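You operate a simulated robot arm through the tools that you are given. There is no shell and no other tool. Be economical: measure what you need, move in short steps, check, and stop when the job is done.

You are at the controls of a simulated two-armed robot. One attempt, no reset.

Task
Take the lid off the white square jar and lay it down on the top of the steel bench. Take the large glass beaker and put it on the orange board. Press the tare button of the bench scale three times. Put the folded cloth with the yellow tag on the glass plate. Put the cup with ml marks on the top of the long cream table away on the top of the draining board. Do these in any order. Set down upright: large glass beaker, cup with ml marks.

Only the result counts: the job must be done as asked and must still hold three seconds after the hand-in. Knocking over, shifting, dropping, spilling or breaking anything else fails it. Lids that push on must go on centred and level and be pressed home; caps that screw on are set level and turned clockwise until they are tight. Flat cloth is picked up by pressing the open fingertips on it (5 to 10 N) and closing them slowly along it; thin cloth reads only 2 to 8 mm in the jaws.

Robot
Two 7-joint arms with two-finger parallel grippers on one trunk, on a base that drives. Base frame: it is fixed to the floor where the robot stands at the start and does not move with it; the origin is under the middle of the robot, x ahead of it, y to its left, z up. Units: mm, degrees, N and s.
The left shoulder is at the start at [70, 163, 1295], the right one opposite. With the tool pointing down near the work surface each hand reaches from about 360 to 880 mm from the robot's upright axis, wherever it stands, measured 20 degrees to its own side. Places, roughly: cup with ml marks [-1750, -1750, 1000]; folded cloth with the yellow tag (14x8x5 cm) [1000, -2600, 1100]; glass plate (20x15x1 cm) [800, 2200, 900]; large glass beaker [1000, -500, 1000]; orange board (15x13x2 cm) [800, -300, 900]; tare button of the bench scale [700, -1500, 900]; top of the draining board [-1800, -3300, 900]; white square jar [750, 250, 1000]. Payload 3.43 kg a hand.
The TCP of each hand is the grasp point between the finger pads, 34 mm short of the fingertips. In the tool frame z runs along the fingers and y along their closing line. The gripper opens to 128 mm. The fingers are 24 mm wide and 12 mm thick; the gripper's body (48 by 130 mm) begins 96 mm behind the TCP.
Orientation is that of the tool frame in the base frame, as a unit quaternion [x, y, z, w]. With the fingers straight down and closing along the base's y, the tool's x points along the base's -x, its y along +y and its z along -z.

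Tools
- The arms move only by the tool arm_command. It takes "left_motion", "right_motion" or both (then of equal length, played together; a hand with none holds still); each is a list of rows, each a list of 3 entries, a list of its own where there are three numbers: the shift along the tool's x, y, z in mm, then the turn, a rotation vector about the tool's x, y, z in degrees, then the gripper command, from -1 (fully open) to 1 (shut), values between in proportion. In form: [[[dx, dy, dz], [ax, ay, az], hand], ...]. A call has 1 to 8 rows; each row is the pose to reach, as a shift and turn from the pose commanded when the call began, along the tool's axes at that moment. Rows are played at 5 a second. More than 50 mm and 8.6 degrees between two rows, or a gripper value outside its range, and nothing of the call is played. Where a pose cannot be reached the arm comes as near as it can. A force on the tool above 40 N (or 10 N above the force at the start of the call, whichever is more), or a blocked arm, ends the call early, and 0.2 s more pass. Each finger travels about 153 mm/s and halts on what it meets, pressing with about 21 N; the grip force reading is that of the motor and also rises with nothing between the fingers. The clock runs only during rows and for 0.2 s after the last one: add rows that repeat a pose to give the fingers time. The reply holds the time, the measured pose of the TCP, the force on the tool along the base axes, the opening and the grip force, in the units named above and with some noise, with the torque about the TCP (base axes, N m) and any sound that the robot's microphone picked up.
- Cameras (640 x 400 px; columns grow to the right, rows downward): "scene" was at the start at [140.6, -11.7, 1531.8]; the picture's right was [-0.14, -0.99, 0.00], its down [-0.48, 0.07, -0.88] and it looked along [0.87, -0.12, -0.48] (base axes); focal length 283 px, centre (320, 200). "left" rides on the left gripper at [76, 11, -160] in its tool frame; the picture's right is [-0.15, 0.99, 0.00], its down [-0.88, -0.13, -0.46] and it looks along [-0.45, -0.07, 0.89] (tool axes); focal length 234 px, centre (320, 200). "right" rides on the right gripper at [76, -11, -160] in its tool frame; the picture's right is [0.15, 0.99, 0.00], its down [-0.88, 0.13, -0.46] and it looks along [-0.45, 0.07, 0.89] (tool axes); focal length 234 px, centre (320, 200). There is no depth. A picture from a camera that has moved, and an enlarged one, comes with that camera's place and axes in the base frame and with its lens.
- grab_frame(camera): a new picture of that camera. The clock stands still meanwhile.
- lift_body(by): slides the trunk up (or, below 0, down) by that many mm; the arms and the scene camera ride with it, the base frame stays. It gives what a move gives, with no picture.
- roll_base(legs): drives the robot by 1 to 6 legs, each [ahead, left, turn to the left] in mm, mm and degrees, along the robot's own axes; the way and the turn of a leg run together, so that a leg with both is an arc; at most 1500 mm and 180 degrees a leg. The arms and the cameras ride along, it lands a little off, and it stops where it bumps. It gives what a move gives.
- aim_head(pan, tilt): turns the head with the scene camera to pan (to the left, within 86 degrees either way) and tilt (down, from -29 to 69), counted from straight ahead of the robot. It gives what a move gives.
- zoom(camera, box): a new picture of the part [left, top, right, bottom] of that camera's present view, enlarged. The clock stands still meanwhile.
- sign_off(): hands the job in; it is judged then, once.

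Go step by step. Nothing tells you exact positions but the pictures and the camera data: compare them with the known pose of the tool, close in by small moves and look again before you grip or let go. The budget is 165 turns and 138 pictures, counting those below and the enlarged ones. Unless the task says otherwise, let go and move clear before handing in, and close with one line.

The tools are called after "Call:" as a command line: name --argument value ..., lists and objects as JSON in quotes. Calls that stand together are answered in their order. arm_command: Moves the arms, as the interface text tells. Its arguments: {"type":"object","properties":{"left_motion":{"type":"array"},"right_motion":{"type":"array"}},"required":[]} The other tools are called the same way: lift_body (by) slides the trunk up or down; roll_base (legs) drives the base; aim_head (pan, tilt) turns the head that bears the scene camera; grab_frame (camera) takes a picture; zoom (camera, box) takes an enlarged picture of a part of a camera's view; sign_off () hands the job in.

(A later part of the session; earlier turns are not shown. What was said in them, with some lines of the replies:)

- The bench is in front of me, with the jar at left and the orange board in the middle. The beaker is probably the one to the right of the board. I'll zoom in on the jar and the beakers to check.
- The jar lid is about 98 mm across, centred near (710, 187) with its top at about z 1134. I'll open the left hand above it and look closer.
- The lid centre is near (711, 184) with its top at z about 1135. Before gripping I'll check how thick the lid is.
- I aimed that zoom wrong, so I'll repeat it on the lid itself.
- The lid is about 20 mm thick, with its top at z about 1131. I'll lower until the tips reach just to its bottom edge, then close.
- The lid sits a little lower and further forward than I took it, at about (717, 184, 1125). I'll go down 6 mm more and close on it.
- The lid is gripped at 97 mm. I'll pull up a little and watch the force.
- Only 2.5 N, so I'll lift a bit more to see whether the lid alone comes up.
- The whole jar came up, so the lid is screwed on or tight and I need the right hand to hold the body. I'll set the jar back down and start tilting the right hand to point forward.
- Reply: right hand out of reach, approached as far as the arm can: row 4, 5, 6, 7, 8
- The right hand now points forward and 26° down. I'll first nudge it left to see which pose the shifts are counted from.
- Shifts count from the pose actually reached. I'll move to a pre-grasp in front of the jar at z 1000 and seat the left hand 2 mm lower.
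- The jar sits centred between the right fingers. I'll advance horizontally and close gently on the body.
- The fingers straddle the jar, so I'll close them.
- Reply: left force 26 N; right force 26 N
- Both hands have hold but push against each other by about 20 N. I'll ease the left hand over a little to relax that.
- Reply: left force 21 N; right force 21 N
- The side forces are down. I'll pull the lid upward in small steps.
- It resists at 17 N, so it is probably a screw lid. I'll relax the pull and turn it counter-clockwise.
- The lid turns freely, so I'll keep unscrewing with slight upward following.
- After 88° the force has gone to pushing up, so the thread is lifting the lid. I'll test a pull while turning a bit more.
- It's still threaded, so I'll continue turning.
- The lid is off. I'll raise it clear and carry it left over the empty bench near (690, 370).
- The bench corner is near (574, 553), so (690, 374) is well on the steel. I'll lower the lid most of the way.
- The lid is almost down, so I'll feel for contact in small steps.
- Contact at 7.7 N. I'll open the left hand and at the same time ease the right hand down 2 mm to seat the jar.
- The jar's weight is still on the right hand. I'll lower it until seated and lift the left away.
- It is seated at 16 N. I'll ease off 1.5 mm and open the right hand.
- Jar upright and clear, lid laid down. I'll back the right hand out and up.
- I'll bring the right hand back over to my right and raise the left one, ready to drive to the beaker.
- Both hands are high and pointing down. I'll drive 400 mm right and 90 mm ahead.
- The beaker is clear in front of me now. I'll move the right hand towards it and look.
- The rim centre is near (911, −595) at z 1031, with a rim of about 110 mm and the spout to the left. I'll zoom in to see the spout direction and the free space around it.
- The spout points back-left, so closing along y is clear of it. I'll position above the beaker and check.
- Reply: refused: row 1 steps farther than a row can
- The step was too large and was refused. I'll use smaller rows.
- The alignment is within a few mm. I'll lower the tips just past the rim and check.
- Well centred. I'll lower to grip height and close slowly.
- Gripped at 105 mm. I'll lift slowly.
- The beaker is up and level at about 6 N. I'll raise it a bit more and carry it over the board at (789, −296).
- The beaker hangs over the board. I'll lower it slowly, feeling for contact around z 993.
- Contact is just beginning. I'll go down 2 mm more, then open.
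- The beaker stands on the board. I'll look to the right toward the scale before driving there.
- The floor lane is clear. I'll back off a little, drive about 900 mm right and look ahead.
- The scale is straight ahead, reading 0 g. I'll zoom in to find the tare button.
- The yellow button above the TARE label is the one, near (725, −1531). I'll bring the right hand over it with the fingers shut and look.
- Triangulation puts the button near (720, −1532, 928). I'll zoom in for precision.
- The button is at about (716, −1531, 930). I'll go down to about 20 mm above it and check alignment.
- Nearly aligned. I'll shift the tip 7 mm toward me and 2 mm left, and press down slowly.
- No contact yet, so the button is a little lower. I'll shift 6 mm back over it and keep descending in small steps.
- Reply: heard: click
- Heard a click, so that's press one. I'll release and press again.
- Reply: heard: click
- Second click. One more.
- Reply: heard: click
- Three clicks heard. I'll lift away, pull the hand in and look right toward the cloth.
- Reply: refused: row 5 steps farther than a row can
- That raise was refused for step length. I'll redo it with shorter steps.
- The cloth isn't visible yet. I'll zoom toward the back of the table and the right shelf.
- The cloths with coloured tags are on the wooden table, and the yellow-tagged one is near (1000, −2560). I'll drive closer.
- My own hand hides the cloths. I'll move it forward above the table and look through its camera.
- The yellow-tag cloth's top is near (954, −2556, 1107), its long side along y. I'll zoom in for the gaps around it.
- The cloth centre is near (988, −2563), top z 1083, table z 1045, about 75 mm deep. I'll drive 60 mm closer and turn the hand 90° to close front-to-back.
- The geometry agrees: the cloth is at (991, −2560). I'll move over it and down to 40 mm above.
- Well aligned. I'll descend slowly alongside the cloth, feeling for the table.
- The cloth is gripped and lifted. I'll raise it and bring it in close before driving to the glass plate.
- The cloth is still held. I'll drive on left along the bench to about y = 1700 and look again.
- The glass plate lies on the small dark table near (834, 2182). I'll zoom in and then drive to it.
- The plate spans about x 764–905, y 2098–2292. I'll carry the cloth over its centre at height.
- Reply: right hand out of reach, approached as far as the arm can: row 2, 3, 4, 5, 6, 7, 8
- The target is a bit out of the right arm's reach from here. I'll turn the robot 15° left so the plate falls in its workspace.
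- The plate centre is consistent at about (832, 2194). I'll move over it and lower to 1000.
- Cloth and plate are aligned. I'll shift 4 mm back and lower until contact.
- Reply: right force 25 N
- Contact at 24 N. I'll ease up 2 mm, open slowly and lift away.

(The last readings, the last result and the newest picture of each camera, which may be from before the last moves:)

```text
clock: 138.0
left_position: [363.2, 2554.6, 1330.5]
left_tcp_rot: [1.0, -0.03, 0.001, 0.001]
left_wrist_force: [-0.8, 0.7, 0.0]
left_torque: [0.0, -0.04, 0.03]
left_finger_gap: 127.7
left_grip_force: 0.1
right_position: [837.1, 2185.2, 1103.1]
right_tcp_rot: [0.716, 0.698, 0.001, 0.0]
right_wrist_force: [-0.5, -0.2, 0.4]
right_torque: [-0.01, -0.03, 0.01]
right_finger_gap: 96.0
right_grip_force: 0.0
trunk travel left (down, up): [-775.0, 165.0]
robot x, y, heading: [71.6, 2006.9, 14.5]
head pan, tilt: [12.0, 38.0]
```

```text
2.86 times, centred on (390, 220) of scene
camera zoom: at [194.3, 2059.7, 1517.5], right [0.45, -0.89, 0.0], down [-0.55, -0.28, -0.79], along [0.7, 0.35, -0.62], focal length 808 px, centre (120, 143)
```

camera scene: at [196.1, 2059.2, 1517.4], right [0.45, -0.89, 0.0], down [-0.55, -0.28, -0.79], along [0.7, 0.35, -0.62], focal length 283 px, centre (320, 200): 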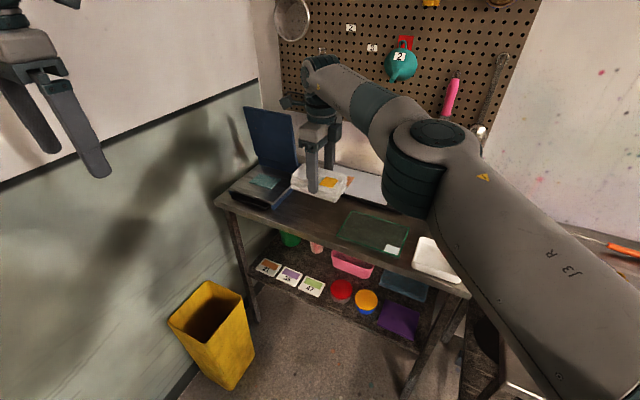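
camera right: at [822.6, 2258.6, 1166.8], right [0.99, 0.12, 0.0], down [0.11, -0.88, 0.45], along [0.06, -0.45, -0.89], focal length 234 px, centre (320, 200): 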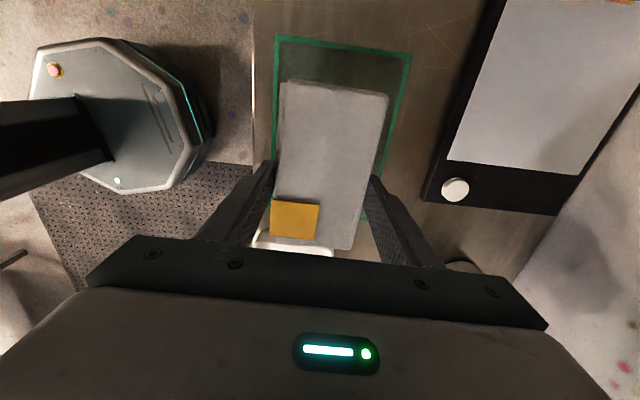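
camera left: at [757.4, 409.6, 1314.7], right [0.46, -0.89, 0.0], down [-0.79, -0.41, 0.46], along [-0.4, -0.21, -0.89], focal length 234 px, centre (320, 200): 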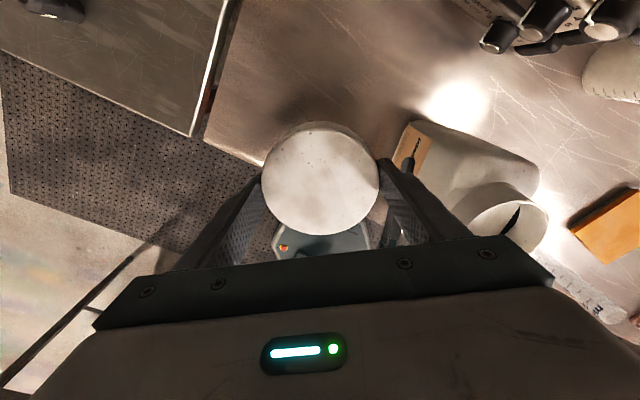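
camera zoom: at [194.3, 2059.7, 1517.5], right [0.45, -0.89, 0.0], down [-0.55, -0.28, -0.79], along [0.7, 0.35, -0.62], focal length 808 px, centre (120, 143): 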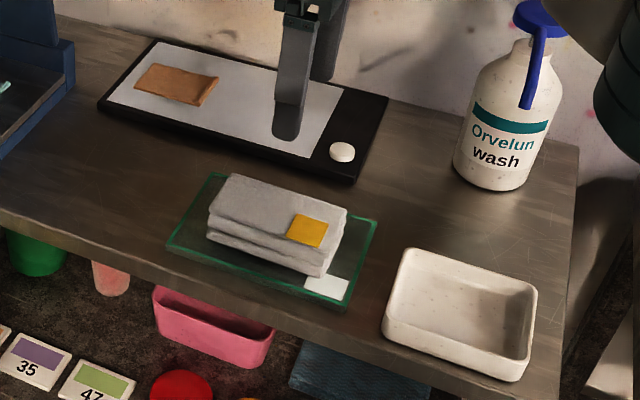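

The yellow-tag cloth lies squarely on the glass plate. I'll retract the hand and drive back toward the cup at (−1750, −1750).

Call:
arm_command --right_motion '[[[0, 0, -45], [0, 0, 0], -0.5], [[0, 0, -90], [0, 0, 0], -0.5], [[0, 0, -135], [0, 0, 0], -0.5], [[-14, -40, -150], [0, 0, 0], -0.8], [[-28, -80, -160], [0, 0, 0], -1], [[-42, -120, -170], [0, 0, 0], -1], [[-56, -160, -170], [0, 0, 0], -1], [[-70, -205, -170], [0, 0, 0], -1]]'

Call:
arm_command --right_motion '[[[-14, -40, 0], [0, 0, -8], -1], [[-28, -80, 0], [0, 0, -16], -1], [[-42, -120, 0], [0, 0, -24], -1], [[-50, -140, 0], [0, 0, -32], -1], [[-60, -150, 0], [0, 0, -40], -1], [[-70, -150, 0], [0, 0, -48], -1], [[-80, -150, 0], [0, 0, -56], -1], [[-90, -150, 0], [0, 0, -64], -1]]'

Call:
roll_base --legs '[[-200, 0, -14.5], [0, -1400, 0], [0, -1400, 0], [0, -700, 0]]'

Call:
aim_head --pan -86 --tilt 20

Call:
grab_frame --camera "scene"

```text
clock: 139.8
left_position: [363.1, 2555.2, 1331.7]
left_tcp_rot: [1.0, -0.03, 0.002, -0.001]
left_wrist_force: [-0.3, 0.3, 0.3]
left_torque: [0.01, -0.03, -0.02]
left_finger_gap: 127.8
left_grip_force: 0.0
right_position: [629.7, 2118.0, 1273.1]
right_tcp_rot: [0.715, 0.699, 0.002, 0.0]
right_wrist_force: [0.3, -0.4, -0.2]
right_torque: [0.01, -0.06, 0.03]
right_finger_gap: 128.1
right_grip_force: 0.1
trunk travel left (down, up): [-775.0, 165.0]
robot x, y, heading: [73.7, 2006.8, 14.7]
head pan, tilt: [12.0, 38.0]
```

```text
clock: 141.6
left_position: [364.1, 2553.9, 1330.0]
left_tcp_rot: [1.0, -0.029, 0.001, 0.0]
left_wrist_force: [0.8, -1.3, 0.5]
left_torque: [-0.01, 0.01, 0.0]
left_finger_gap: 128.3
left_grip_force: 0.0
right_position: [476.5, 2031.0, 1273.5]
right_tcp_rot: [0.235, 0.972, 0.001, 0.001]
right_wrist_force: [0.0, -0.5, 0.8]
right_torque: [0.01, 0.01, 0.0]
right_finger_gap: 127.9
right_grip_force: 0.2
trunk travel left (down, up): [-775.0, 165.0]
robot x, y, heading: [68.4, 2008.5, 14.6]
head pan, tilt: [12.0, 38.0]
```

```text
clock: 159.8
left_position: [320.3, -1058.1, 1331.3]
left_tcp_rot: [0.987, -0.159, 0.0, 0.001]
left_wrist_force: [0.4, -0.4, 0.3]
left_torque: [0.03, 0.01, 0.0]
left_finger_gap: 127.9
left_grip_force: 0.1
right_position: [293.9, -1592.0, 1273.7]
right_tcp_rot: [0.361, 0.933, 0.001, 0.002]
right_wrist_force: [-0.2, 0.2, -0.1]
right_torque: [-0.02, 0.0, -0.01]
right_finger_gap: 127.8
right_grip_force: 0.0
trunk travel left (down, up): [-775.0, 165.0]
robot x, y, heading: [-107.5, -1512.8, -0.1]
head pan, tilt: [12.0, 38.0]
```

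```text
clock: 161.5
left_position: [319.5, -1058.0, 1331.3]
left_tcp_rot: [0.987, -0.159, 0.001, 0.0]
left_wrist_force: [-0.5, 0.7, -0.3]
left_torque: [0.0, 0.0, -0.01]
left_finger_gap: 128.1
left_grip_force: 0.1
right_position: [292.7, -1592.7, 1273.9]
right_tcp_rot: [0.36, 0.933, 0.001, 0.001]
right_wrist_force: [-0.8, 0.4, 0.5]
right_torque: [-0.04, -0.03, -0.02]
right_finger_gap: 128.0
right_grip_force: 0.0
trunk travel left (down, up): [-775.0, 165.0]
robot x, y, heading: [-103.4, -1512.6, -0.4]
head pan, tilt: [-85.9, 20.0]
```

```text
56 pictures are left
camera scene: at [-49.7, -1604.2, 1545.9], right [-1.0, -0.07, 0.0], down [-0.02, 0.34, -0.94], along [0.06, -0.94, -0.34], focal length 283 px, centre (320, 200)
```

scene: 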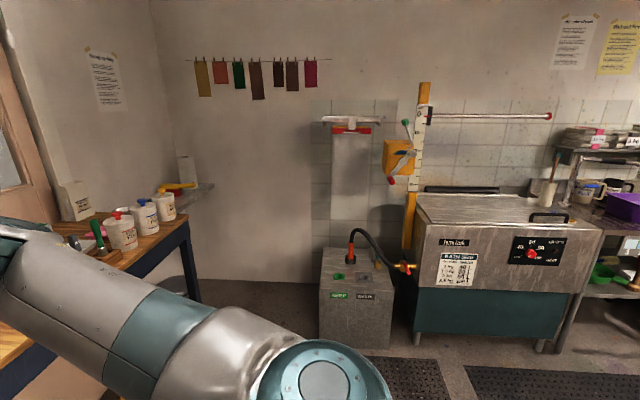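

Facing right I see the bath machine and, further right, shelves toward the draining board. I'll turn around to face the cream table.

Call:
roll_base --legs '[[-150, 0, 0], [0, 0, 90], [0, 0, 90]]'

Call:
aim_head --pan 0 --tilt 22

Call:
grab_frame --camera "scene"

```text
clock: 170.5
left_position: [-694.6, -1955.0, 1330.6]
left_tcp_rot: [0.171, 0.985, 0.0, -0.001]
left_wrist_force: [-0.1, -1.7, -0.9]
left_torque: [0.01, -0.02, 0.0]
left_finger_gap: 128.0
left_grip_force: 0.1
right_position: [-656.0, -1420.9, 1272.8]
right_tcp_rot: [0.928, -0.371, -0.002, 0.001]
right_wrist_force: [-0.2, 0.2, 0.3]
right_torque: [0.06, 0.0, -0.02]
right_finger_gap: 128.0
right_grip_force: 0.1
trunk travel left (down, up): [-775.0, 165.0]
robot x, y, heading: [-262.5, -1509.3, 178.2]
head pan, tilt: [-85.9, 20.0]
```

```text
clock: 172.1
left_position: [-695.8, -1954.5, 1331.1]
left_tcp_rot: [0.171, 0.985, 0.0, -0.001]
left_wrist_force: [0.0, -0.5, 0.2]
left_torque: [0.0, 0.01, -0.02]
left_finger_gap: 128.2
left_grip_force: 0.1
right_position: [-656.6, -1421.5, 1273.1]
right_tcp_rot: [0.928, -0.371, -0.001, 0.001]
right_wrist_force: [-0.4, -0.2, 0.1]
right_torque: [-0.01, 0.03, 0.01]
right_finger_gap: 128.0
right_grip_force: 0.1
trunk travel left (down, up): [-775.0, 165.0]
robot x, y, heading: [-257.3, -1514.7, 178.4]
head pan, tilt: [0.0, 22.0]
```

```text
55 pictures are left
camera scene: at [-401.4, -1506.1, 1542.6], right [0.03, 1.0, 0.0], down [0.37, -0.01, -0.93], along [-0.93, 0.03, -0.37], focal length 283 px, centre (320, 200)
```

scene: 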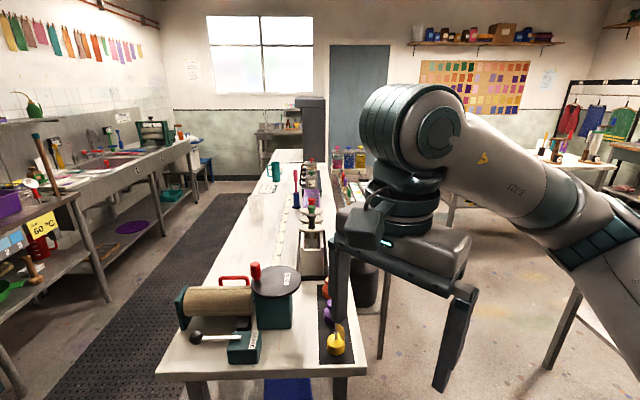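

The cream table runs away from me, and the cup should be the translucent vessel near pixel (257, 205). I'll zoom.

Call:
zoom --camera "scene" --box '[210, 140, 370, 260]'

```text
3.33 times, centred on (290, 200) of scene
camera zoom: at [-401.4, -1506.1, 1542.6], right [0.03, 1.0, 0.0], down [0.37, -0.01, -0.93], along [-0.93, 0.03, -0.37], focal length 943 px, centre (420, 200)
```

zoom: 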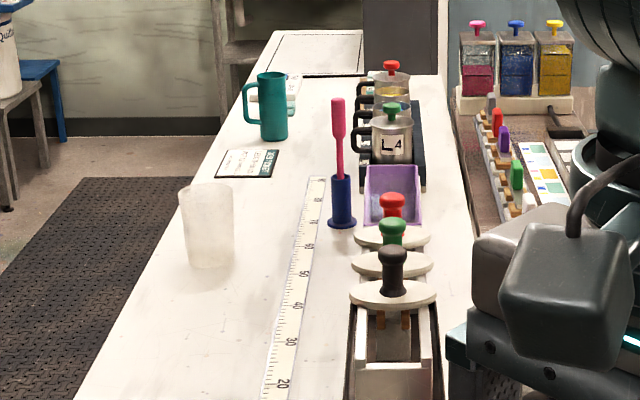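

The cup is near (−1790, −1795). I'll approach from the aisle on the south side: turn to face +y, back down to y about −2350, and slide left along the table.

Call:
roll_base --legs '[[0, 0, -88.3], [-830, 0, 0], [0, 800, 0]]'

Call:
aim_head --pan 45 --tilt 30

Call:
grab_frame --camera "scene"

```text
clock: 184.2
left_position: [-1514.2, -1995.9, 1331.8]
left_tcp_rot: [0.792, 0.61, 0.001, -0.001]
left_wrist_force: [0.2, -0.5, 0.0]
left_torque: [0.01, -0.03, -0.01]
left_finger_gap: 127.9
left_grip_force: 0.2
right_position: [-978.9, -1988.4, 1272.1]
right_tcp_rot: [-0.433, 0.901, 0.002, -0.001]
right_wrist_force: [-0.4, 0.0, 1.7]
right_torque: [0.0, 0.01, 0.0]
right_finger_gap: 128.1
right_grip_force: 0.2
trunk travel left (down, up): [-775.0, 165.0]
robot x, y, heading: [-1034.8, -2391.1, 93.1]
head pan, tilt: [0.0, 22.0]
```

```text
clock: 185.3
left_position: [-1513.8, -1996.5, 1331.7]
left_tcp_rot: [0.792, 0.61, 0.001, 0.0]
left_wrist_force: [-0.6, 0.0, -0.5]
left_torque: [-0.01, 0.01, -0.02]
left_finger_gap: 128.1
left_grip_force: 0.0
right_position: [-978.8, -1988.1, 1272.6]
right_tcp_rot: [-0.433, 0.901, 0.003, 0.001]
right_wrist_force: [-0.2, 0.0, -0.8]
right_torque: [0.02, 0.01, 0.01]
right_finger_gap: 128.0
right_grip_force: 0.0
trunk travel left (down, up): [-775.0, 165.0]
robot x, y, heading: [-1036.6, -2392.7, 93.3]
head pan, tilt: [45.0, 30.0]
```

```text
53 pictures are left
camera scene: at [-1105.0, -2280.7, 1529.8], right [0.67, 0.75, 0.0], down [0.37, -0.33, -0.87], along [-0.65, 0.58, -0.5], focal length 283 px, centre (320, 200)
```

scene: 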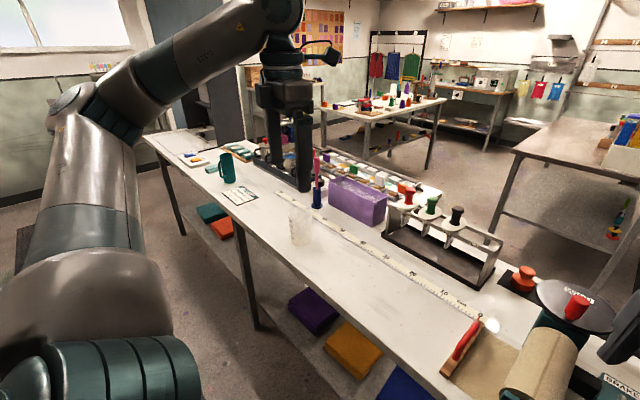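

The cup is near (−1755, −1797), z about 895. I'll slide left 570 mm so it lies ahead-left for the left hand.

Call:
roll_base --legs '[[0, 0, -3.2], [0, 560, 0]]'

Call:
aim_head --pan 10 --tilt 38

Call:
grab_frame --camera "scene"

Call:
grab_frame --camera "left"

```text
clock: 188.8
left_position: [-2035.2, -1963.5, 1331.2]
left_tcp_rot: [0.811, 0.585, 0.002, -0.001]
left_wrist_force: [0.3, 1.1, 1.0]
left_torque: [0.02, 0.01, 0.01]
left_finger_gap: 128.2
left_grip_force: 0.0
right_position: [-1499.9, -1990.9, 1273.5]
right_tcp_rot: [-0.403, 0.915, 0.002, 0.0]
right_wrist_force: [1.0, -0.1, -0.2]
right_torque: [-0.02, -0.01, 0.01]
right_finger_gap: 128.1
right_grip_force: 0.0
trunk travel left (down, up): [-775.0, 165.0]
robot x, y, heading: [-1582.6, -2391.2, 89.6]
head pan, tilt: [45.0, 30.0]
```

```text
clock: 189.9
left_position: [-2035.9, -1964.5, 1331.4]
left_tcp_rot: [0.811, 0.585, 0.001, 0.0]
left_wrist_force: [0.1, -0.6, 0.3]
left_torque: [0.01, 0.03, -0.01]
left_finger_gap: 128.0
left_grip_force: 0.1
right_position: [-1501.5, -1991.5, 1272.6]
right_tcp_rot: [-0.402, 0.915, 0.002, 0.0]
right_wrist_force: [-0.2, 0.4, 0.4]
right_torque: [0.01, -0.01, -0.03]
right_finger_gap: 128.0
right_grip_force: 0.0
trunk travel left (down, up): [-775.0, 165.0]
robot x, y, heading: [-1582.5, -2387.7, 89.4]
head pan, tilt: [10.0, 38.0]
```

```text
52 pictures are left
camera scene: at [-1596.6, -2254.3, 1517.4], right [0.99, 0.17, 0.0], down [0.1, -0.61, -0.79], along [-0.13, 0.78, -0.62], focal length 283 px, centre (320, 200)
```

scene: 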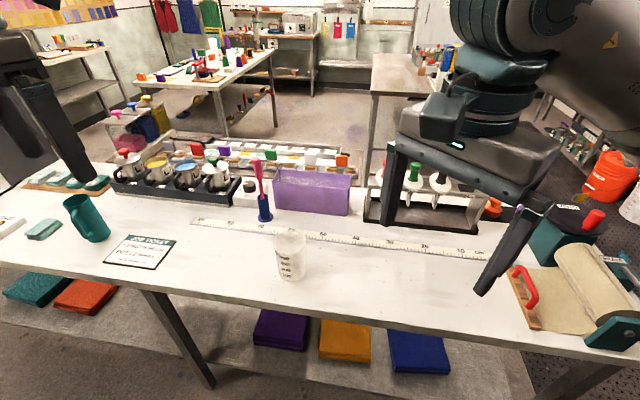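

```text
51 pictures are left
camera left: at [-2000.4, -1895.7, 1491.1], right [0.89, -0.45, 0.0], down [-0.4, -0.8, 0.45], along [-0.2, -0.4, -0.89], focal length 234 px, centre (320, 200)
```

left: 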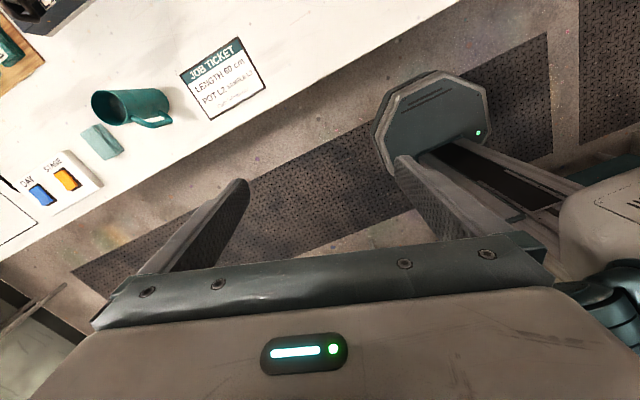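

The ml-marked cup stands at about (−1751, −1801). I'll bring the left hand above it.

Call:
arm_command --left_motion '[[[30, 27, 22], [0, 0, 0], -1], [[60, 54, 44], [0, 0, 0], -1], [[91, 82, 66], [0, 0, 0], -1], [[122, 109, 88], [0, 0, 0], -1], [[153, 136, 111], [0, 0, 0], -1], [[184, 164, 134], [0, 0, 0], -1], [[215, 192, 156], [0, 0, 0], -1], [[245, 219, 178], [0, 0, 0], -1]]'

Call:
grab_frame --camera "left"

Call:
zoom --camera "scene" --box '[220, 170, 360, 300]'

```text
clock: 191.7
left_position: [-1749.2, -1800.0, 1154.6]
left_tcp_rot: [0.811, 0.585, 0.0, 0.0]
left_wrist_force: [0.8, 0.2, 0.4]
left_torque: [0.03, 0.04, 0.02]
left_finger_gap: 128.3
left_grip_force: 0.1
right_position: [-1499.6, -1989.7, 1272.7]
right_tcp_rot: [-0.404, 0.915, 0.002, 0.0]
right_wrist_force: [-0.4, -0.4, 0.2]
right_torque: [0.0, 0.01, 0.0]
right_finger_gap: 127.9
right_grip_force: 0.1
trunk travel left (down, up): [-775.0, 165.0]
robot x, y, heading: [-1584.3, -2391.1, 89.5]
head pan, tilt: [10.0, 38.0]
```

```text
50 pictures are left
camera left: at [-1714.5, -1730.1, 1314.4], right [0.89, -0.45, 0.0], down [-0.4, -0.79, 0.46], along [-0.2, -0.41, -0.89], focal length 234 px, centre (320, 200)
```

left: 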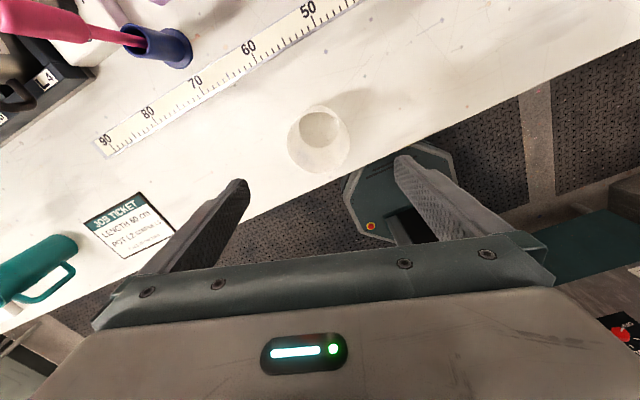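

```text
3.08 times, centred on (290, 235) of scene
camera zoom: at [-1595.2, -2252.7, 1517.3], right [0.99, 0.17, 0.0], down [0.1, -0.61, -0.79], along [-0.13, 0.78, -0.62], focal length 870 px, centre (412, 92)
```

zoom: 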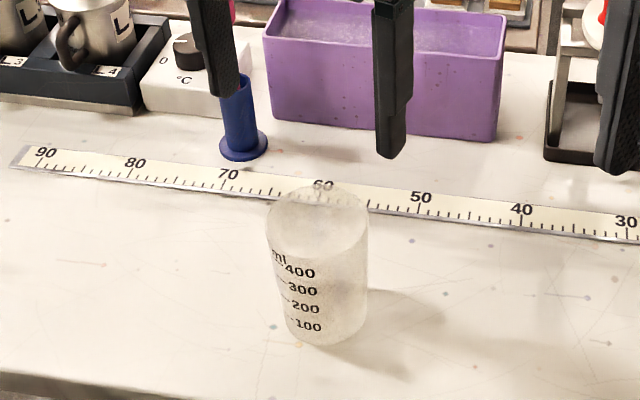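

The rim centre is at (−1748, −1796), z 1013, about 80 mm wide. I'll descend around it and close gently.

Call:
arm_command --left_motion '[[[4, 0, 40], [0, 0, 0], -1], [[4, 0, 80], [0, 0, 0], -1], [[4, 0, 120], [0, 0, 0], -1], [[4, 0, 155], [0, 0, 0], -1], [[4, 0, 184], [0, 0, 0], -1], [[4, 0, 184], [0, 0, 0], -1]]'

Call:
zoom --camera "scene" --box '[220, 170, 360, 300]'

Call:
grab_frame --camera "left"

```text
clock: 193.1
left_position: [-1748.2, -1797.5, 969.9]
left_tcp_rot: [0.811, 0.585, 0.002, -0.001]
left_wrist_force: [-0.1, -0.3, -0.6]
left_torque: [0.0, -0.03, 0.0]
left_finger_gap: 127.9
left_grip_force: 0.1
right_position: [-1501.2, -1993.0, 1273.8]
right_tcp_rot: [-0.404, 0.915, 0.001, 0.0]
right_wrist_force: [0.8, 0.0, -0.3]
right_torque: [0.03, 0.02, 0.0]
right_finger_gap: 127.8
right_grip_force: 0.1
trunk travel left (down, up): [-775.0, 165.0]
robot x, y, heading: [-1580.2, -2393.0, 89.3]
head pan, tilt: [10.0, 38.0]
```

```text
3.08 times, centred on (290, 235) of scene
camera zoom: at [-1596.7, -2254.6, 1517.5], right [0.99, 0.17, 0.0], down [0.1, -0.61, -0.79], along [-0.13, 0.78, -0.62], focal length 870 px, centre (412, 92)
```

zoom: 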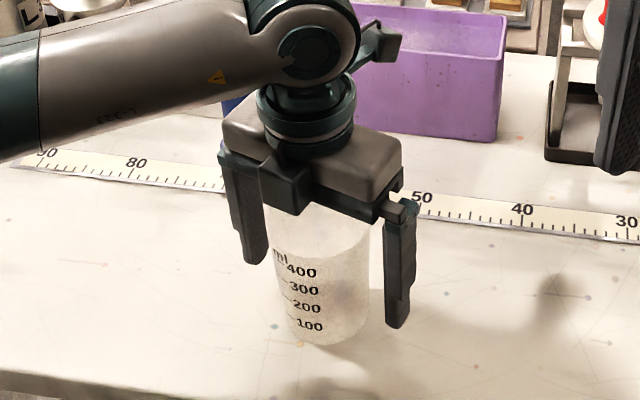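

```text
47 pictures are left
camera left: at [-1713.5, -1730.0, 1130.1], right [0.89, -0.45, 0.0], down [-0.4, -0.8, 0.45], along [-0.2, -0.4, -0.89], focal length 234 px, centre (320, 200)
```

left: 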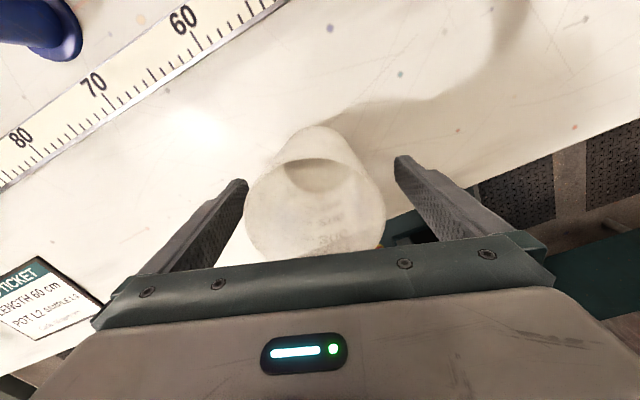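

Fingers straddle the cup on centre. I'll close gently.

Call:
arm_command --left_motion '[[[3, 0, 0], [0, 0, 0], -0.6], [[3, 0, 0], [0, 0, 0], -0.3], [[3, 0, 0], [0, 0, 0], 0], [[3, 0, 0], [0, 0, 0], 0.3], [[3, 0, 0], [0, 0, 0], 0.3]]'

Call:
arm_command --left_motion '[[[0, 0, -5], [0, 0, 0], 0.4], [[0, 0, -15], [0, 0, 0], 0.4], [[0, 0, -30], [0, 0, 0], 0.4], [[0, 0, -50], [0, 0, 0], 0.4], [[0, 0, -75], [0, 0, 0], 0.4], [[0, 0, -100], [0, 0, 0], 0.4]]'

Call:
grab_frame --camera "scene"

```text
clock: 194.3
left_position: [-1747.3, -1795.0, 970.7]
left_tcp_rot: [0.811, 0.584, 0.001, -0.001]
left_wrist_force: [-0.5, -0.2, 0.0]
left_torque: [0.0, 0.01, -0.02]
left_finger_gap: 80.6
left_grip_force: 21.0
right_position: [-1501.1, -1991.9, 1273.1]
right_tcp_rot: [-0.403, 0.915, 0.003, 0.0]
right_wrist_force: [0.0, -0.9, -0.6]
right_torque: [0.03, 0.01, 0.05]
right_finger_gap: 127.9
right_grip_force: 0.0
trunk travel left (down, up): [-775.0, 165.0]
robot x, y, heading: [-1583.1, -2390.5, 89.8]
head pan, tilt: [10.0, 38.0]
```

```text
clock: 195.7
left_position: [-1749.4, -1793.8, 1070.1]
left_tcp_rot: [0.811, 0.585, 0.001, -0.001]
left_wrist_force: [0.6, 0.4, -0.5]
left_torque: [0.04, -0.01, 0.03]
left_finger_gap: 81.0
left_grip_force: 21.3
right_position: [-1501.0, -1990.6, 1273.0]
right_tcp_rot: [-0.404, 0.915, 0.002, 0.0]
right_wrist_force: [-0.3, -1.0, -0.2]
right_torque: [0.04, 0.04, 0.0]
right_finger_gap: 128.1
right_grip_force: 0.1
trunk travel left (down, up): [-775.0, 165.0]
robot x, y, heading: [-1580.6, -2390.3, 89.5]
head pan, tilt: [10.0, 38.0]
```

```text
46 pictures are left
camera scene: at [-1596.5, -2254.6, 1517.4], right [0.99, 0.17, 0.0], down [0.1, -0.61, -0.79], along [-0.13, 0.78, -0.62], focal length 283 px, centre (320, 200)
```

scene: 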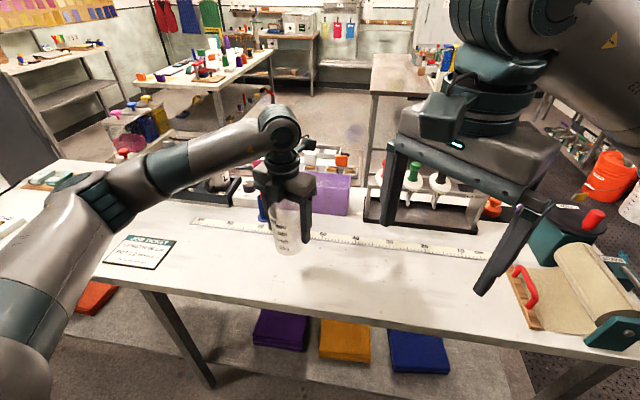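

The cup is up. I'll raise it and draw it in, then turn around to the draining board.

Call:
arm_command --left_motion '[[[0, 0, -40], [0, 0, 0], 0.4], [[0, 0, -80], [0, 0, 0], 0.4], [[0, 0, -120], [0, 0, 0], 0.4], [[-30, -12, -155], [0, 0, 0], 0.4], [[-60, -24, -190], [0, 0, 0], 0.4], [[-95, -36, -220], [0, 0, 0], 0.4], [[-135, -48, -230], [0, 0, 0], 0.4], [[-155, -57, -230], [0, 0, 0], 0.4]]'

Call:
roll_base --legs '[[50, 0, 0], [0, 0, 90], [0, 0, 88]]'

Call:
aim_head --pan 0 --tilt 25

Call:
grab_frame --camera "scene"

```text
clock: 197.5
left_position: [-1853.8, -1924.7, 1299.1]
left_tcp_rot: [0.811, 0.585, 0.002, 0.001]
left_wrist_force: [-0.5, -0.2, -0.2]
left_torque: [0.0, 0.0, 0.0]
left_finger_gap: 80.8
left_grip_force: 21.0
right_position: [-1502.5, -1992.0, 1272.8]
right_tcp_rot: [-0.403, 0.915, 0.001, 0.001]
right_wrist_force: [-1.0, 0.0, 0.2]
right_torque: [-0.04, -0.03, 0.0]
right_finger_gap: 127.8
right_grip_force: 0.0
trunk travel left (down, up): [-775.0, 165.0]
robot x, y, heading: [-1579.8, -2389.1, 89.5]
head pan, tilt: [10.0, 38.0]
```

```text
clock: 205.9
left_position: [-1337.1, -2819.6, 1300.2]
left_tcp_rot: [-0.563, 0.827, -0.001, -0.001]
left_wrist_force: [0.7, 0.1, -0.5]
left_torque: [-0.01, 0.03, 0.0]
left_finger_gap: 80.9
left_grip_force: 21.6
right_position: [-1686.6, -2734.0, 1272.3]
right_tcp_rot: [0.926, 0.379, 0.0, 0.002]
right_wrist_force: [-0.7, 1.0, 0.2]
right_torque: [0.01, -0.01, 0.0]
right_finger_gap: 128.1
right_grip_force: 0.0
trunk travel left (down, up): [-775.0, 165.0]
robot x, y, heading: [-1583.5, -2339.8, -93.2]
head pan, tilt: [10.0, 38.0]
```

```text
clock: 206.7
left_position: [-1337.4, -2819.8, 1299.4]
left_tcp_rot: [-0.563, 0.827, 0.0, -0.001]
left_wrist_force: [-0.7, 0.8, 0.7]
left_torque: [0.01, 0.01, 0.0]
left_finger_gap: 80.8
left_grip_force: 21.2
right_position: [-1685.2, -2734.8, 1273.8]
right_tcp_rot: [0.926, 0.379, 0.0, 0.002]
right_wrist_force: [0.1, -0.2, -0.3]
right_torque: [0.0, -0.01, 0.0]
right_finger_gap: 128.2
right_grip_force: 0.0
trunk travel left (down, up): [-775.0, 165.0]
robot x, y, heading: [-1584.0, -2339.4, -93.6]
head pan, tilt: [0.0, 25.0]
```

```text
45 pictures are left
camera scene: at [-1590.7, -2481.2, 1537.7], right [-1.0, 0.06, 0.0], down [0.03, 0.42, -0.91], along [-0.05, -0.9, -0.42], focal length 283 px, centre (320, 200)
```

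scene: 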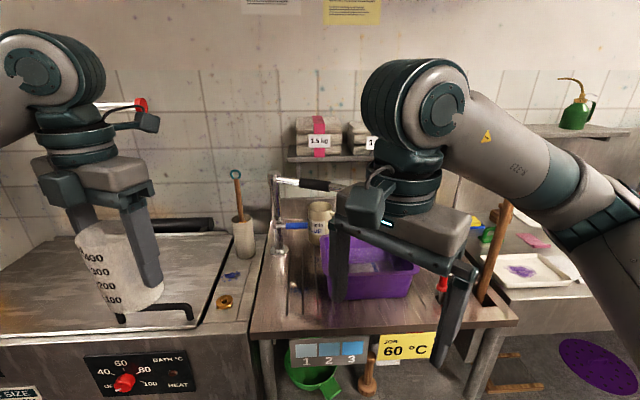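

The grooved draining board seems to be the surface with the purple tub. My right hand hides part of it, so I'll raise that hand and move it aside, then zoom.

Call:
arm_command --right_motion '[[[0, -40, -20], [0, 0, 0], -1], [[0, -80, -40], [0, 0, 0], -1], [[0, -120, -70], [0, 0, 0], -1], [[0, -160, -100], [0, 0, 0], -1], [[0, -200, -130], [0, 0, 0], -1], [[0, -240, -150], [0, 0, 0], -1]]'

Call:
aim_head --pan -12 --tilt 35

Call:
grab_frame --camera "scene"

```text
clock: 208.1
left_position: [-1339.2, -2816.9, 1300.7]
left_tcp_rot: [-0.563, 0.827, -0.002, -0.002]
left_wrist_force: [-0.7, 1.5, -0.7]
left_torque: [-0.06, 0.02, -0.04]
left_finger_gap: 80.7
left_grip_force: 21.0
right_position: [-1854.1, -2562.0, 1422.5]
right_tcp_rot: [0.925, 0.38, -0.001, 0.003]
right_wrist_force: [-0.3, 1.7, 0.4]
right_torque: [-0.02, -0.04, -0.01]
right_finger_gap: 127.7
right_grip_force: 0.2
trunk travel left (down, up): [-775.0, 165.0]
robot x, y, heading: [-1580.5, -2339.5, -93.9]
head pan, tilt: [0.0, 25.0]
```

```text
clock: 208.8
left_position: [-1338.9, -2820.3, 1298.9]
left_tcp_rot: [-0.562, 0.827, 0.0, 0.0]
left_wrist_force: [0.8, 0.4, -1.2]
left_torque: [0.0, 0.0, 0.02]
left_finger_gap: 80.7
left_grip_force: 21.1
right_position: [-1852.3, -2565.4, 1422.9]
right_tcp_rot: [0.926, 0.379, 0.0, 0.003]
right_wrist_force: [-0.2, -0.9, 0.8]
right_torque: [-0.03, -0.01, 0.02]
right_finger_gap: 128.4
right_grip_force: 0.0
trunk travel left (down, up): [-775.0, 165.0]
robot x, y, heading: [-1582.8, -2341.4, -93.6]
head pan, tilt: [-12.0, 35.0]
```

```text
44 pictures are left
camera scene: at [-1609.0, -2474.2, 1522.0], right [-0.96, 0.27, 0.0], down [0.15, 0.55, -0.82], along [-0.22, -0.79, -0.57], focal length 283 px, centre (320, 200)
```

scene: 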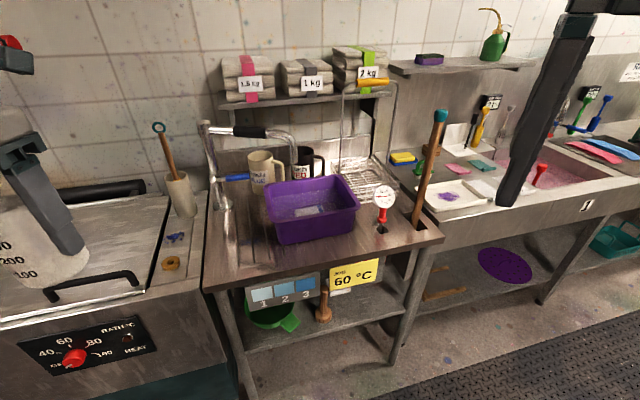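

Call:
zoom --camera "scene" --box '[190, 110, 450, 290]'

```text
2.22 times, centred on (320, 200) of scene
camera zoom: at [-1609.0, -2474.2, 1522.0], right [-0.96, 0.27, 0.0], down [0.15, 0.55, -0.82], along [-0.22, -0.79, -0.57], focal length 629 px, centre (320, 200)
```

zoom: 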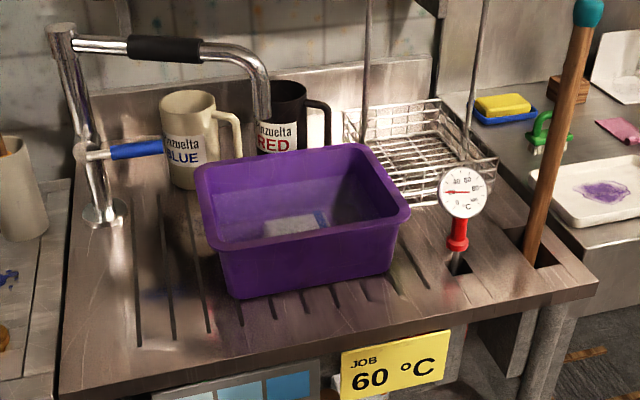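

The whole grooved unit is the draining board; it has a free strip left of the purple tub around (−1540, −3130). I'll move a little closer and slightly right, then check again.

Call:
roll_base --legs '[[0, 0, 3.5], [90, -50, 0]]'

Call:
aim_head --pan 8 --tilt 42

Call:
grab_frame --camera "scene"

Call:
grab_frame --camera "left"

```text
clock: 210.4
left_position: [-1358.0, -2892.9, 1298.7]
left_tcp_rot: [-0.587, 0.809, -0.001, -0.002]
left_wrist_force: [-0.3, -0.8, 0.4]
left_torque: [-0.02, 0.01, 0.0]
left_finger_gap: 80.7
left_grip_force: 21.2
right_position: [-1885.0, -2670.7, 1421.6]
right_tcp_rot: [0.913, 0.407, -0.002, 0.003]
right_wrist_force: [-1.0, 0.3, 0.9]
right_torque: [-0.05, 0.0, -0.01]
right_finger_gap: 128.2
right_grip_force: 0.1
trunk travel left (down, up): [-775.0, 165.0]
robot x, y, heading: [-1631.9, -2434.5, -90.2]
head pan, tilt: [-12.0, 35.0]
```

```text
clock: 211.2
left_position: [-1358.7, -2895.8, 1299.5]
left_tcp_rot: [-0.588, 0.809, -0.001, -0.002]
left_wrist_force: [0.5, -0.6, 0.3]
left_torque: [0.03, -0.03, 0.0]
left_finger_gap: 80.6
left_grip_force: 21.4
right_position: [-1887.8, -2672.8, 1421.7]
right_tcp_rot: [0.914, 0.407, 0.0, 0.002]
right_wrist_force: [-0.5, -0.2, 0.0]
right_torque: [0.01, -0.05, 0.01]
right_finger_gap: 128.3
right_grip_force: 0.1
trunk travel left (down, up): [-775.0, 165.0]
robot x, y, heading: [-1632.0, -2427.1, -90.1]
head pan, tilt: [8.0, 42.0]
```

```text
42 pictures are left
camera scene: at [-1620.3, -2564.4, 1511.4], right [-0.99, -0.14, 0.0], down [-0.09, 0.66, -0.74], along [0.1, -0.74, -0.67], focal length 283 px, centre (320, 200)
```

scene: 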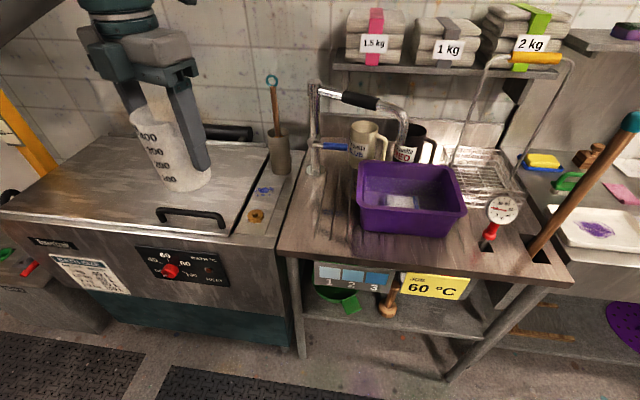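

```text
41 pictures are left
camera left: at [-1391.9, -2964.1, 1459.1], right [-0.9, 0.45, 0.0], down [0.4, 0.8, 0.45], along [0.2, 0.41, -0.89], focal length 234 px, centre (320, 200)
```

left: 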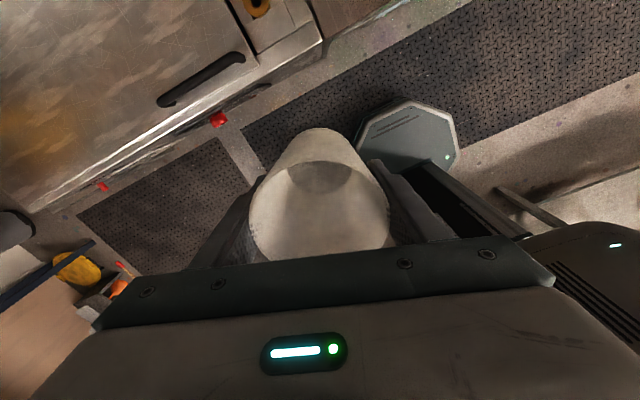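

I'll carry the cup over the free strip at (−1545, −3130).

Call:
arm_command --left_motion '[[[38, 14, 0], [0, 0, 0], 0.4], [[76, 28, 0], [0, 0, 0], 0.4], [[114, 43, 0], [0, 0, 0], 0.4], [[152, 57, 0], [0, 0, 0], 0.4], [[190, 71, 0], [0, 0, 0], 0.4], [[228, 86, 0], [0, 0, 0], 0.4], [[262, 98, 0], [0, 0, 0], 0.4], [[280, 105, 0], [0, 0, 0], 0.4]]'

Call:
arm_command --left_motion '[[[0, 0, 40], [0, 0, 0], 0.4], [[0, 0, 80], [0, 0, 0], 0.4], [[0, 0, 120], [0, 0, 0], 0.4], [[0, 0, 160], [0, 0, 0], 0.4], [[0, 0, 200], [0, 0, 0], 0.4], [[0, 0, 240], [0, 0, 0], 0.4], [[0, 0, 260], [0, 0, 0], 0.4], [[0, 0, 260], [0, 0, 0], 0.4]]'

Call:
grab_frame --camera "scene"

Call:
grab_frame --camera "left"

```text
clock: 213.0
left_position: [-1545.6, -3129.9, 1300.0]
left_tcp_rot: [-0.588, 0.809, -0.001, 0.0]
left_wrist_force: [-0.3, 0.2, -0.4]
left_torque: [-0.01, -0.01, -0.02]
left_finger_gap: 80.5
left_grip_force: 21.1
right_position: [-1886.8, -2673.1, 1419.7]
right_tcp_rot: [0.914, 0.406, -0.001, 0.002]
right_wrist_force: [-0.3, -0.1, 0.6]
right_torque: [-0.03, -0.04, -0.02]
right_finger_gap: 127.8
right_grip_force: 0.1
trunk travel left (down, up): [-775.0, 165.0]
robot x, y, heading: [-1631.0, -2430.5, -90.0]
head pan, tilt: [8.0, 42.0]
```

```text
clock: 214.8
left_position: [-1544.8, -3129.2, 1037.5]
left_tcp_rot: [-0.588, 0.809, -0.001, -0.001]
left_wrist_force: [0.9, -0.1, -0.9]
left_torque: [0.0, -0.04, 0.02]
left_finger_gap: 80.7
left_grip_force: 21.2
right_position: [-1886.4, -2672.0, 1421.0]
right_tcp_rot: [0.914, 0.407, -0.001, 0.002]
right_wrist_force: [-0.3, 0.3, -0.3]
right_torque: [-0.04, -0.01, -0.01]
right_finger_gap: 128.0
right_grip_force: 0.1
trunk travel left (down, up): [-775.0, 165.0]
robot x, y, heading: [-1632.5, -2430.6, -89.9]
head pan, tilt: [8.0, 42.0]
```

```text
40 pictures are left
camera scene: at [-1619.8, -2563.0, 1511.5], right [-0.99, -0.14, 0.0], down [-0.09, 0.66, -0.74], along [0.1, -0.74, -0.67], focal length 283 px, centre (320, 200)
```

scene: 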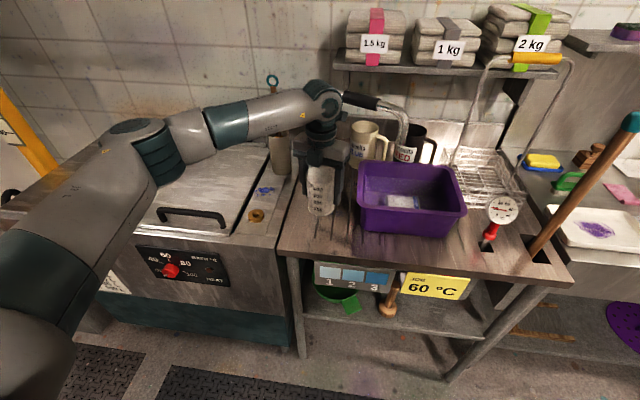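

```text
39 pictures are left
camera left: at [-1577.1, -3197.6, 1197.9], right [-0.9, 0.45, 0.0], down [0.4, 0.8, 0.45], along [0.2, 0.41, -0.89], focal length 234 px, centre (320, 200)
```

left: 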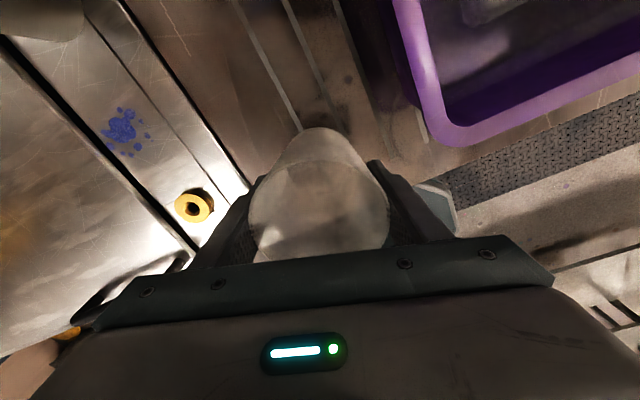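

The cup is over the free grooves. I'll lower it to just above the board and then feel for contact.

Call:
arm_command --left_motion '[[[0, 0, 30], [0, 0, 0], 0.4], [[0, 0, 55], [0, 0, 0], 0.4], [[0, 0, 65], [0, 0, 0], 0.4], [[0, 0, 69], [0, 0, 0], 0.4], [[0, 0, 69], [0, 0, 0], 0.4]]'

Call:
zoom --camera "scene" --box '[260, 120, 400, 260]'

```text
clock: 216.0
left_position: [-1546.8, -3130.7, 969.9]
left_tcp_rot: [-0.587, 0.809, -0.001, -0.001]
left_wrist_force: [-0.6, 0.2, -0.8]
left_torque: [0.0, -0.01, 0.02]
left_finger_gap: 80.6
left_grip_force: 20.8
right_position: [-1887.1, -2672.6, 1421.9]
right_tcp_rot: [0.914, 0.406, -0.001, 0.001]
right_wrist_force: [0.4, -0.5, 0.1]
right_torque: [0.01, -0.01, 0.0]
right_finger_gap: 128.0
right_grip_force: 0.2
trunk travel left (down, up): [-775.0, 165.0]
robot x, y, heading: [-1632.9, -2432.2, -90.0]
head pan, tilt: [8.0, 42.0]
```

```text
2.86 times, centred on (330, 190) of scene
camera zoom: at [-1619.6, -2563.2, 1511.5], right [-0.99, -0.14, 0.0], down [-0.09, 0.66, -0.74], along [0.1, -0.74, -0.67], focal length 808 px, centre (291, 229)
```

zoom: 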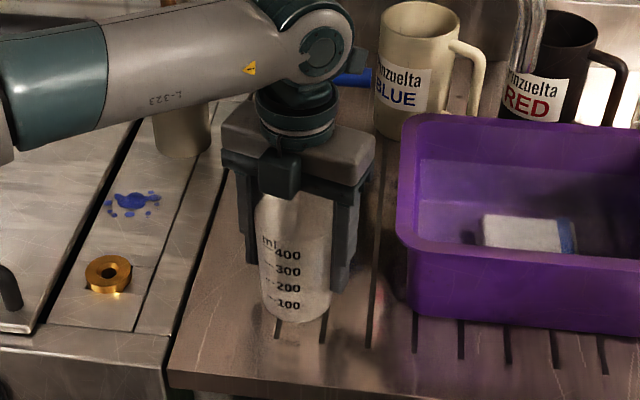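

Call:
arm_command --left_motion '[[[0, 0, 3], [0, 0, 0], 0.4], [[0, 0, 6], [0, 0, 0], 0.4], [[0, 0, 8], [0, 0, 0], 0.4], [[0, 0, 10], [0, 0, 0], 0.4], [[0, 0, 10], [0, 0, 0], 0.4]]'

```text
clock: 217.0
left_position: [-1545.4, -3132.5, 969.4]
left_tcp_rot: [-0.588, 0.809, -0.002, -0.007]
left_wrist_force: [0.8, 5.7, 17.1]
left_torque: [0.15, -0.29, 0.09]
left_finger_gap: 80.9
left_grip_force: 21.0
right_position: [-1886.5, -2672.3, 1421.2]
right_tcp_rot: [0.914, 0.406, 0.0, 0.002]
right_wrist_force: [0.6, -0.1, -0.8]
right_torque: [0.05, 0.03, 0.0]
right_finger_gap: 127.8
right_grip_force: 0.1
trunk travel left (down, up): [-775.0, 165.0]
robot x, y, heading: [-1631.7, -2430.1, -90.1]
head pan, tilt: [8.0, 42.0]
stopped in row 4 (left hand): the force on the tool passed its limit (the readings are from after the stop); the commanded pose is now the measured one
```

Contact with the board. I'll ease up 1 mm, open slowly and lift straight away.

Call:
arm_command --left_motion '[[[0, 0, -1], [0, 0, 0], 0.4], [[0, 0, -1], [0, 0, 0], -0.35], [[0, 0, -1], [0, 0, 0], -0.5], [[0, 0, -1], [0, 0, 0], -0.65], [[0, 0, -1], [0, 0, 0], -0.65]]'

Call:
zoom --camera "scene" --box '[260, 120, 400, 260]'

```text
clock: 218.2
left_position: [-1545.7, -3133.3, 965.7]
left_tcp_rot: [-0.588, 0.809, -0.002, -0.005]
left_wrist_force: [-0.5, -0.1, 0.2]
left_torque: [0.01, -0.01, 0.0]
left_finger_gap: 105.6
left_grip_force: 0.0
right_position: [-1887.3, -2674.5, 1421.8]
right_tcp_rot: [0.914, 0.407, 0.0, 0.002]
right_wrist_force: [0.8, 0.0, 0.7]
right_torque: [0.0, -0.01, 0.01]
right_finger_gap: 128.1
right_grip_force: 0.0
trunk travel left (down, up): [-775.0, 165.0]
robot x, y, heading: [-1628.6, -2431.0, -90.1]
head pan, tilt: [8.0, 42.0]
```

```text
2.86 times, centred on (330, 190) of scene
camera zoom: at [-1619.6, -2563.5, 1511.4], right [-0.99, -0.14, 0.0], down [-0.09, 0.66, -0.74], along [0.1, -0.74, -0.67], focal length 808 px, centre (291, 229)
```

zoom: 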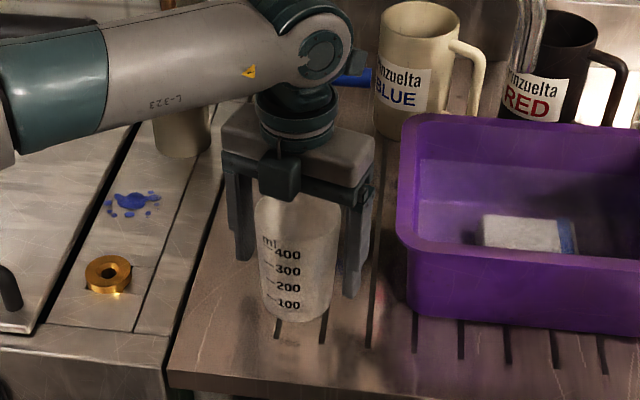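

The cup stands upright and free. I'll lift the hand straight up and away.

Call:
arm_command --left_motion '[[[0, 0, -20], [0, 0, 0], -0.65], [[0, 0, -60], [0, 0, 0], -0.65], [[0, 0, -105], [0, 0, 0], -0.65], [[0, 0, -150], [0, 0, 0], -0.65], [[0, 0, -195], [0, 0, 0], -0.65], [[0, 0, -240], [0, 0, 0], -0.65], [[-40, -15, -250], [0, 0, 0], -0.65], [[-80, -30, -250], [0, 0, 0], -0.65]]'

Call:
arm_command --left_motion '[[[-40, -15, 0], [0, 0, 0], -0.65], [[-80, -30, 0], [0, 0, 0], -0.65], [[-120, -45, 0], [0, 0, 0], -0.65], [[-160, -60, 0], [0, 0, 0], -0.65]]'

Call:
grab_frame --camera "scene"

```text
clock: 220.0
left_position: [-1486.9, -3062.8, 1218.7]
left_tcp_rot: [-0.588, 0.809, -0.001, -0.006]
left_wrist_force: [-0.1, 0.1, 0.4]
left_torque: [-0.03, 0.01, -0.03]
left_finger_gap: 106.0
left_grip_force: 0.1
right_position: [-1883.7, -2670.8, 1423.1]
right_tcp_rot: [0.913, 0.407, -0.001, 0.002]
right_wrist_force: [0.9, 0.0, -0.6]
right_torque: [-0.03, 0.03, 0.01]
right_finger_gap: 128.1
right_grip_force: 0.1
trunk travel left (down, up): [-775.0, 165.0]
robot x, y, heading: [-1632.4, -2430.9, -90.1]
head pan, tilt: [8.0, 42.0]
```

```text
clock: 221.0
left_position: [-1380.5, -2931.9, 1216.9]
left_tcp_rot: [-0.588, 0.809, -0.002, -0.006]
left_wrist_force: [0.7, 0.5, 0.1]
left_torque: [0.01, 0.04, 0.0]
left_finger_gap: 105.5
left_grip_force: 0.1
right_position: [-1885.0, -2670.2, 1421.5]
right_tcp_rot: [0.914, 0.406, 0.0, 0.002]
right_wrist_force: [0.8, 0.2, 0.0]
right_torque: [-0.03, 0.03, -0.01]
right_finger_gap: 128.1
right_grip_force: 0.1
trunk travel left (down, up): [-775.0, 165.0]
robot x, y, heading: [-1633.5, -2431.6, -90.1]
head pan, tilt: [8.0, 42.0]
```

```text
36 pictures are left
camera scene: at [-1617.3, -2561.3, 1511.7], right [-0.99, -0.14, 0.0], down [-0.09, 0.66, -0.74], along [0.1, -0.74, -0.67], focal length 283 px, centre (320, 200)
```

scene: 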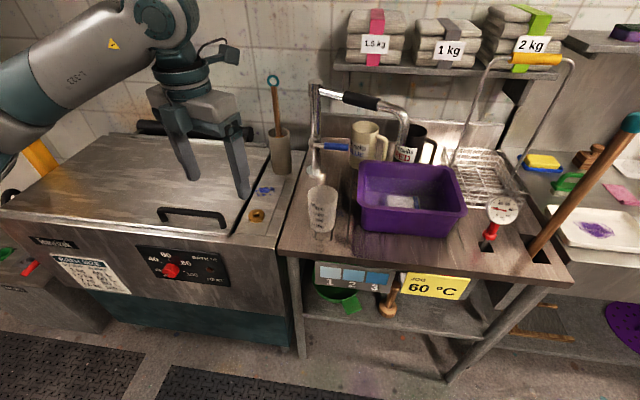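

The cup stands upright on the draining board and both hands are clear, so all five jobs are done.

Call:
sign_off

```text
The job is handed in.
```

All five jobs are done and handed in: the jar lid lies on the steel bench, the beaker stands upright on the orange board, the tare button got three clicks, the yellow-tag cloth is on the glass plate, and the ml cup stands upright on the draining board.
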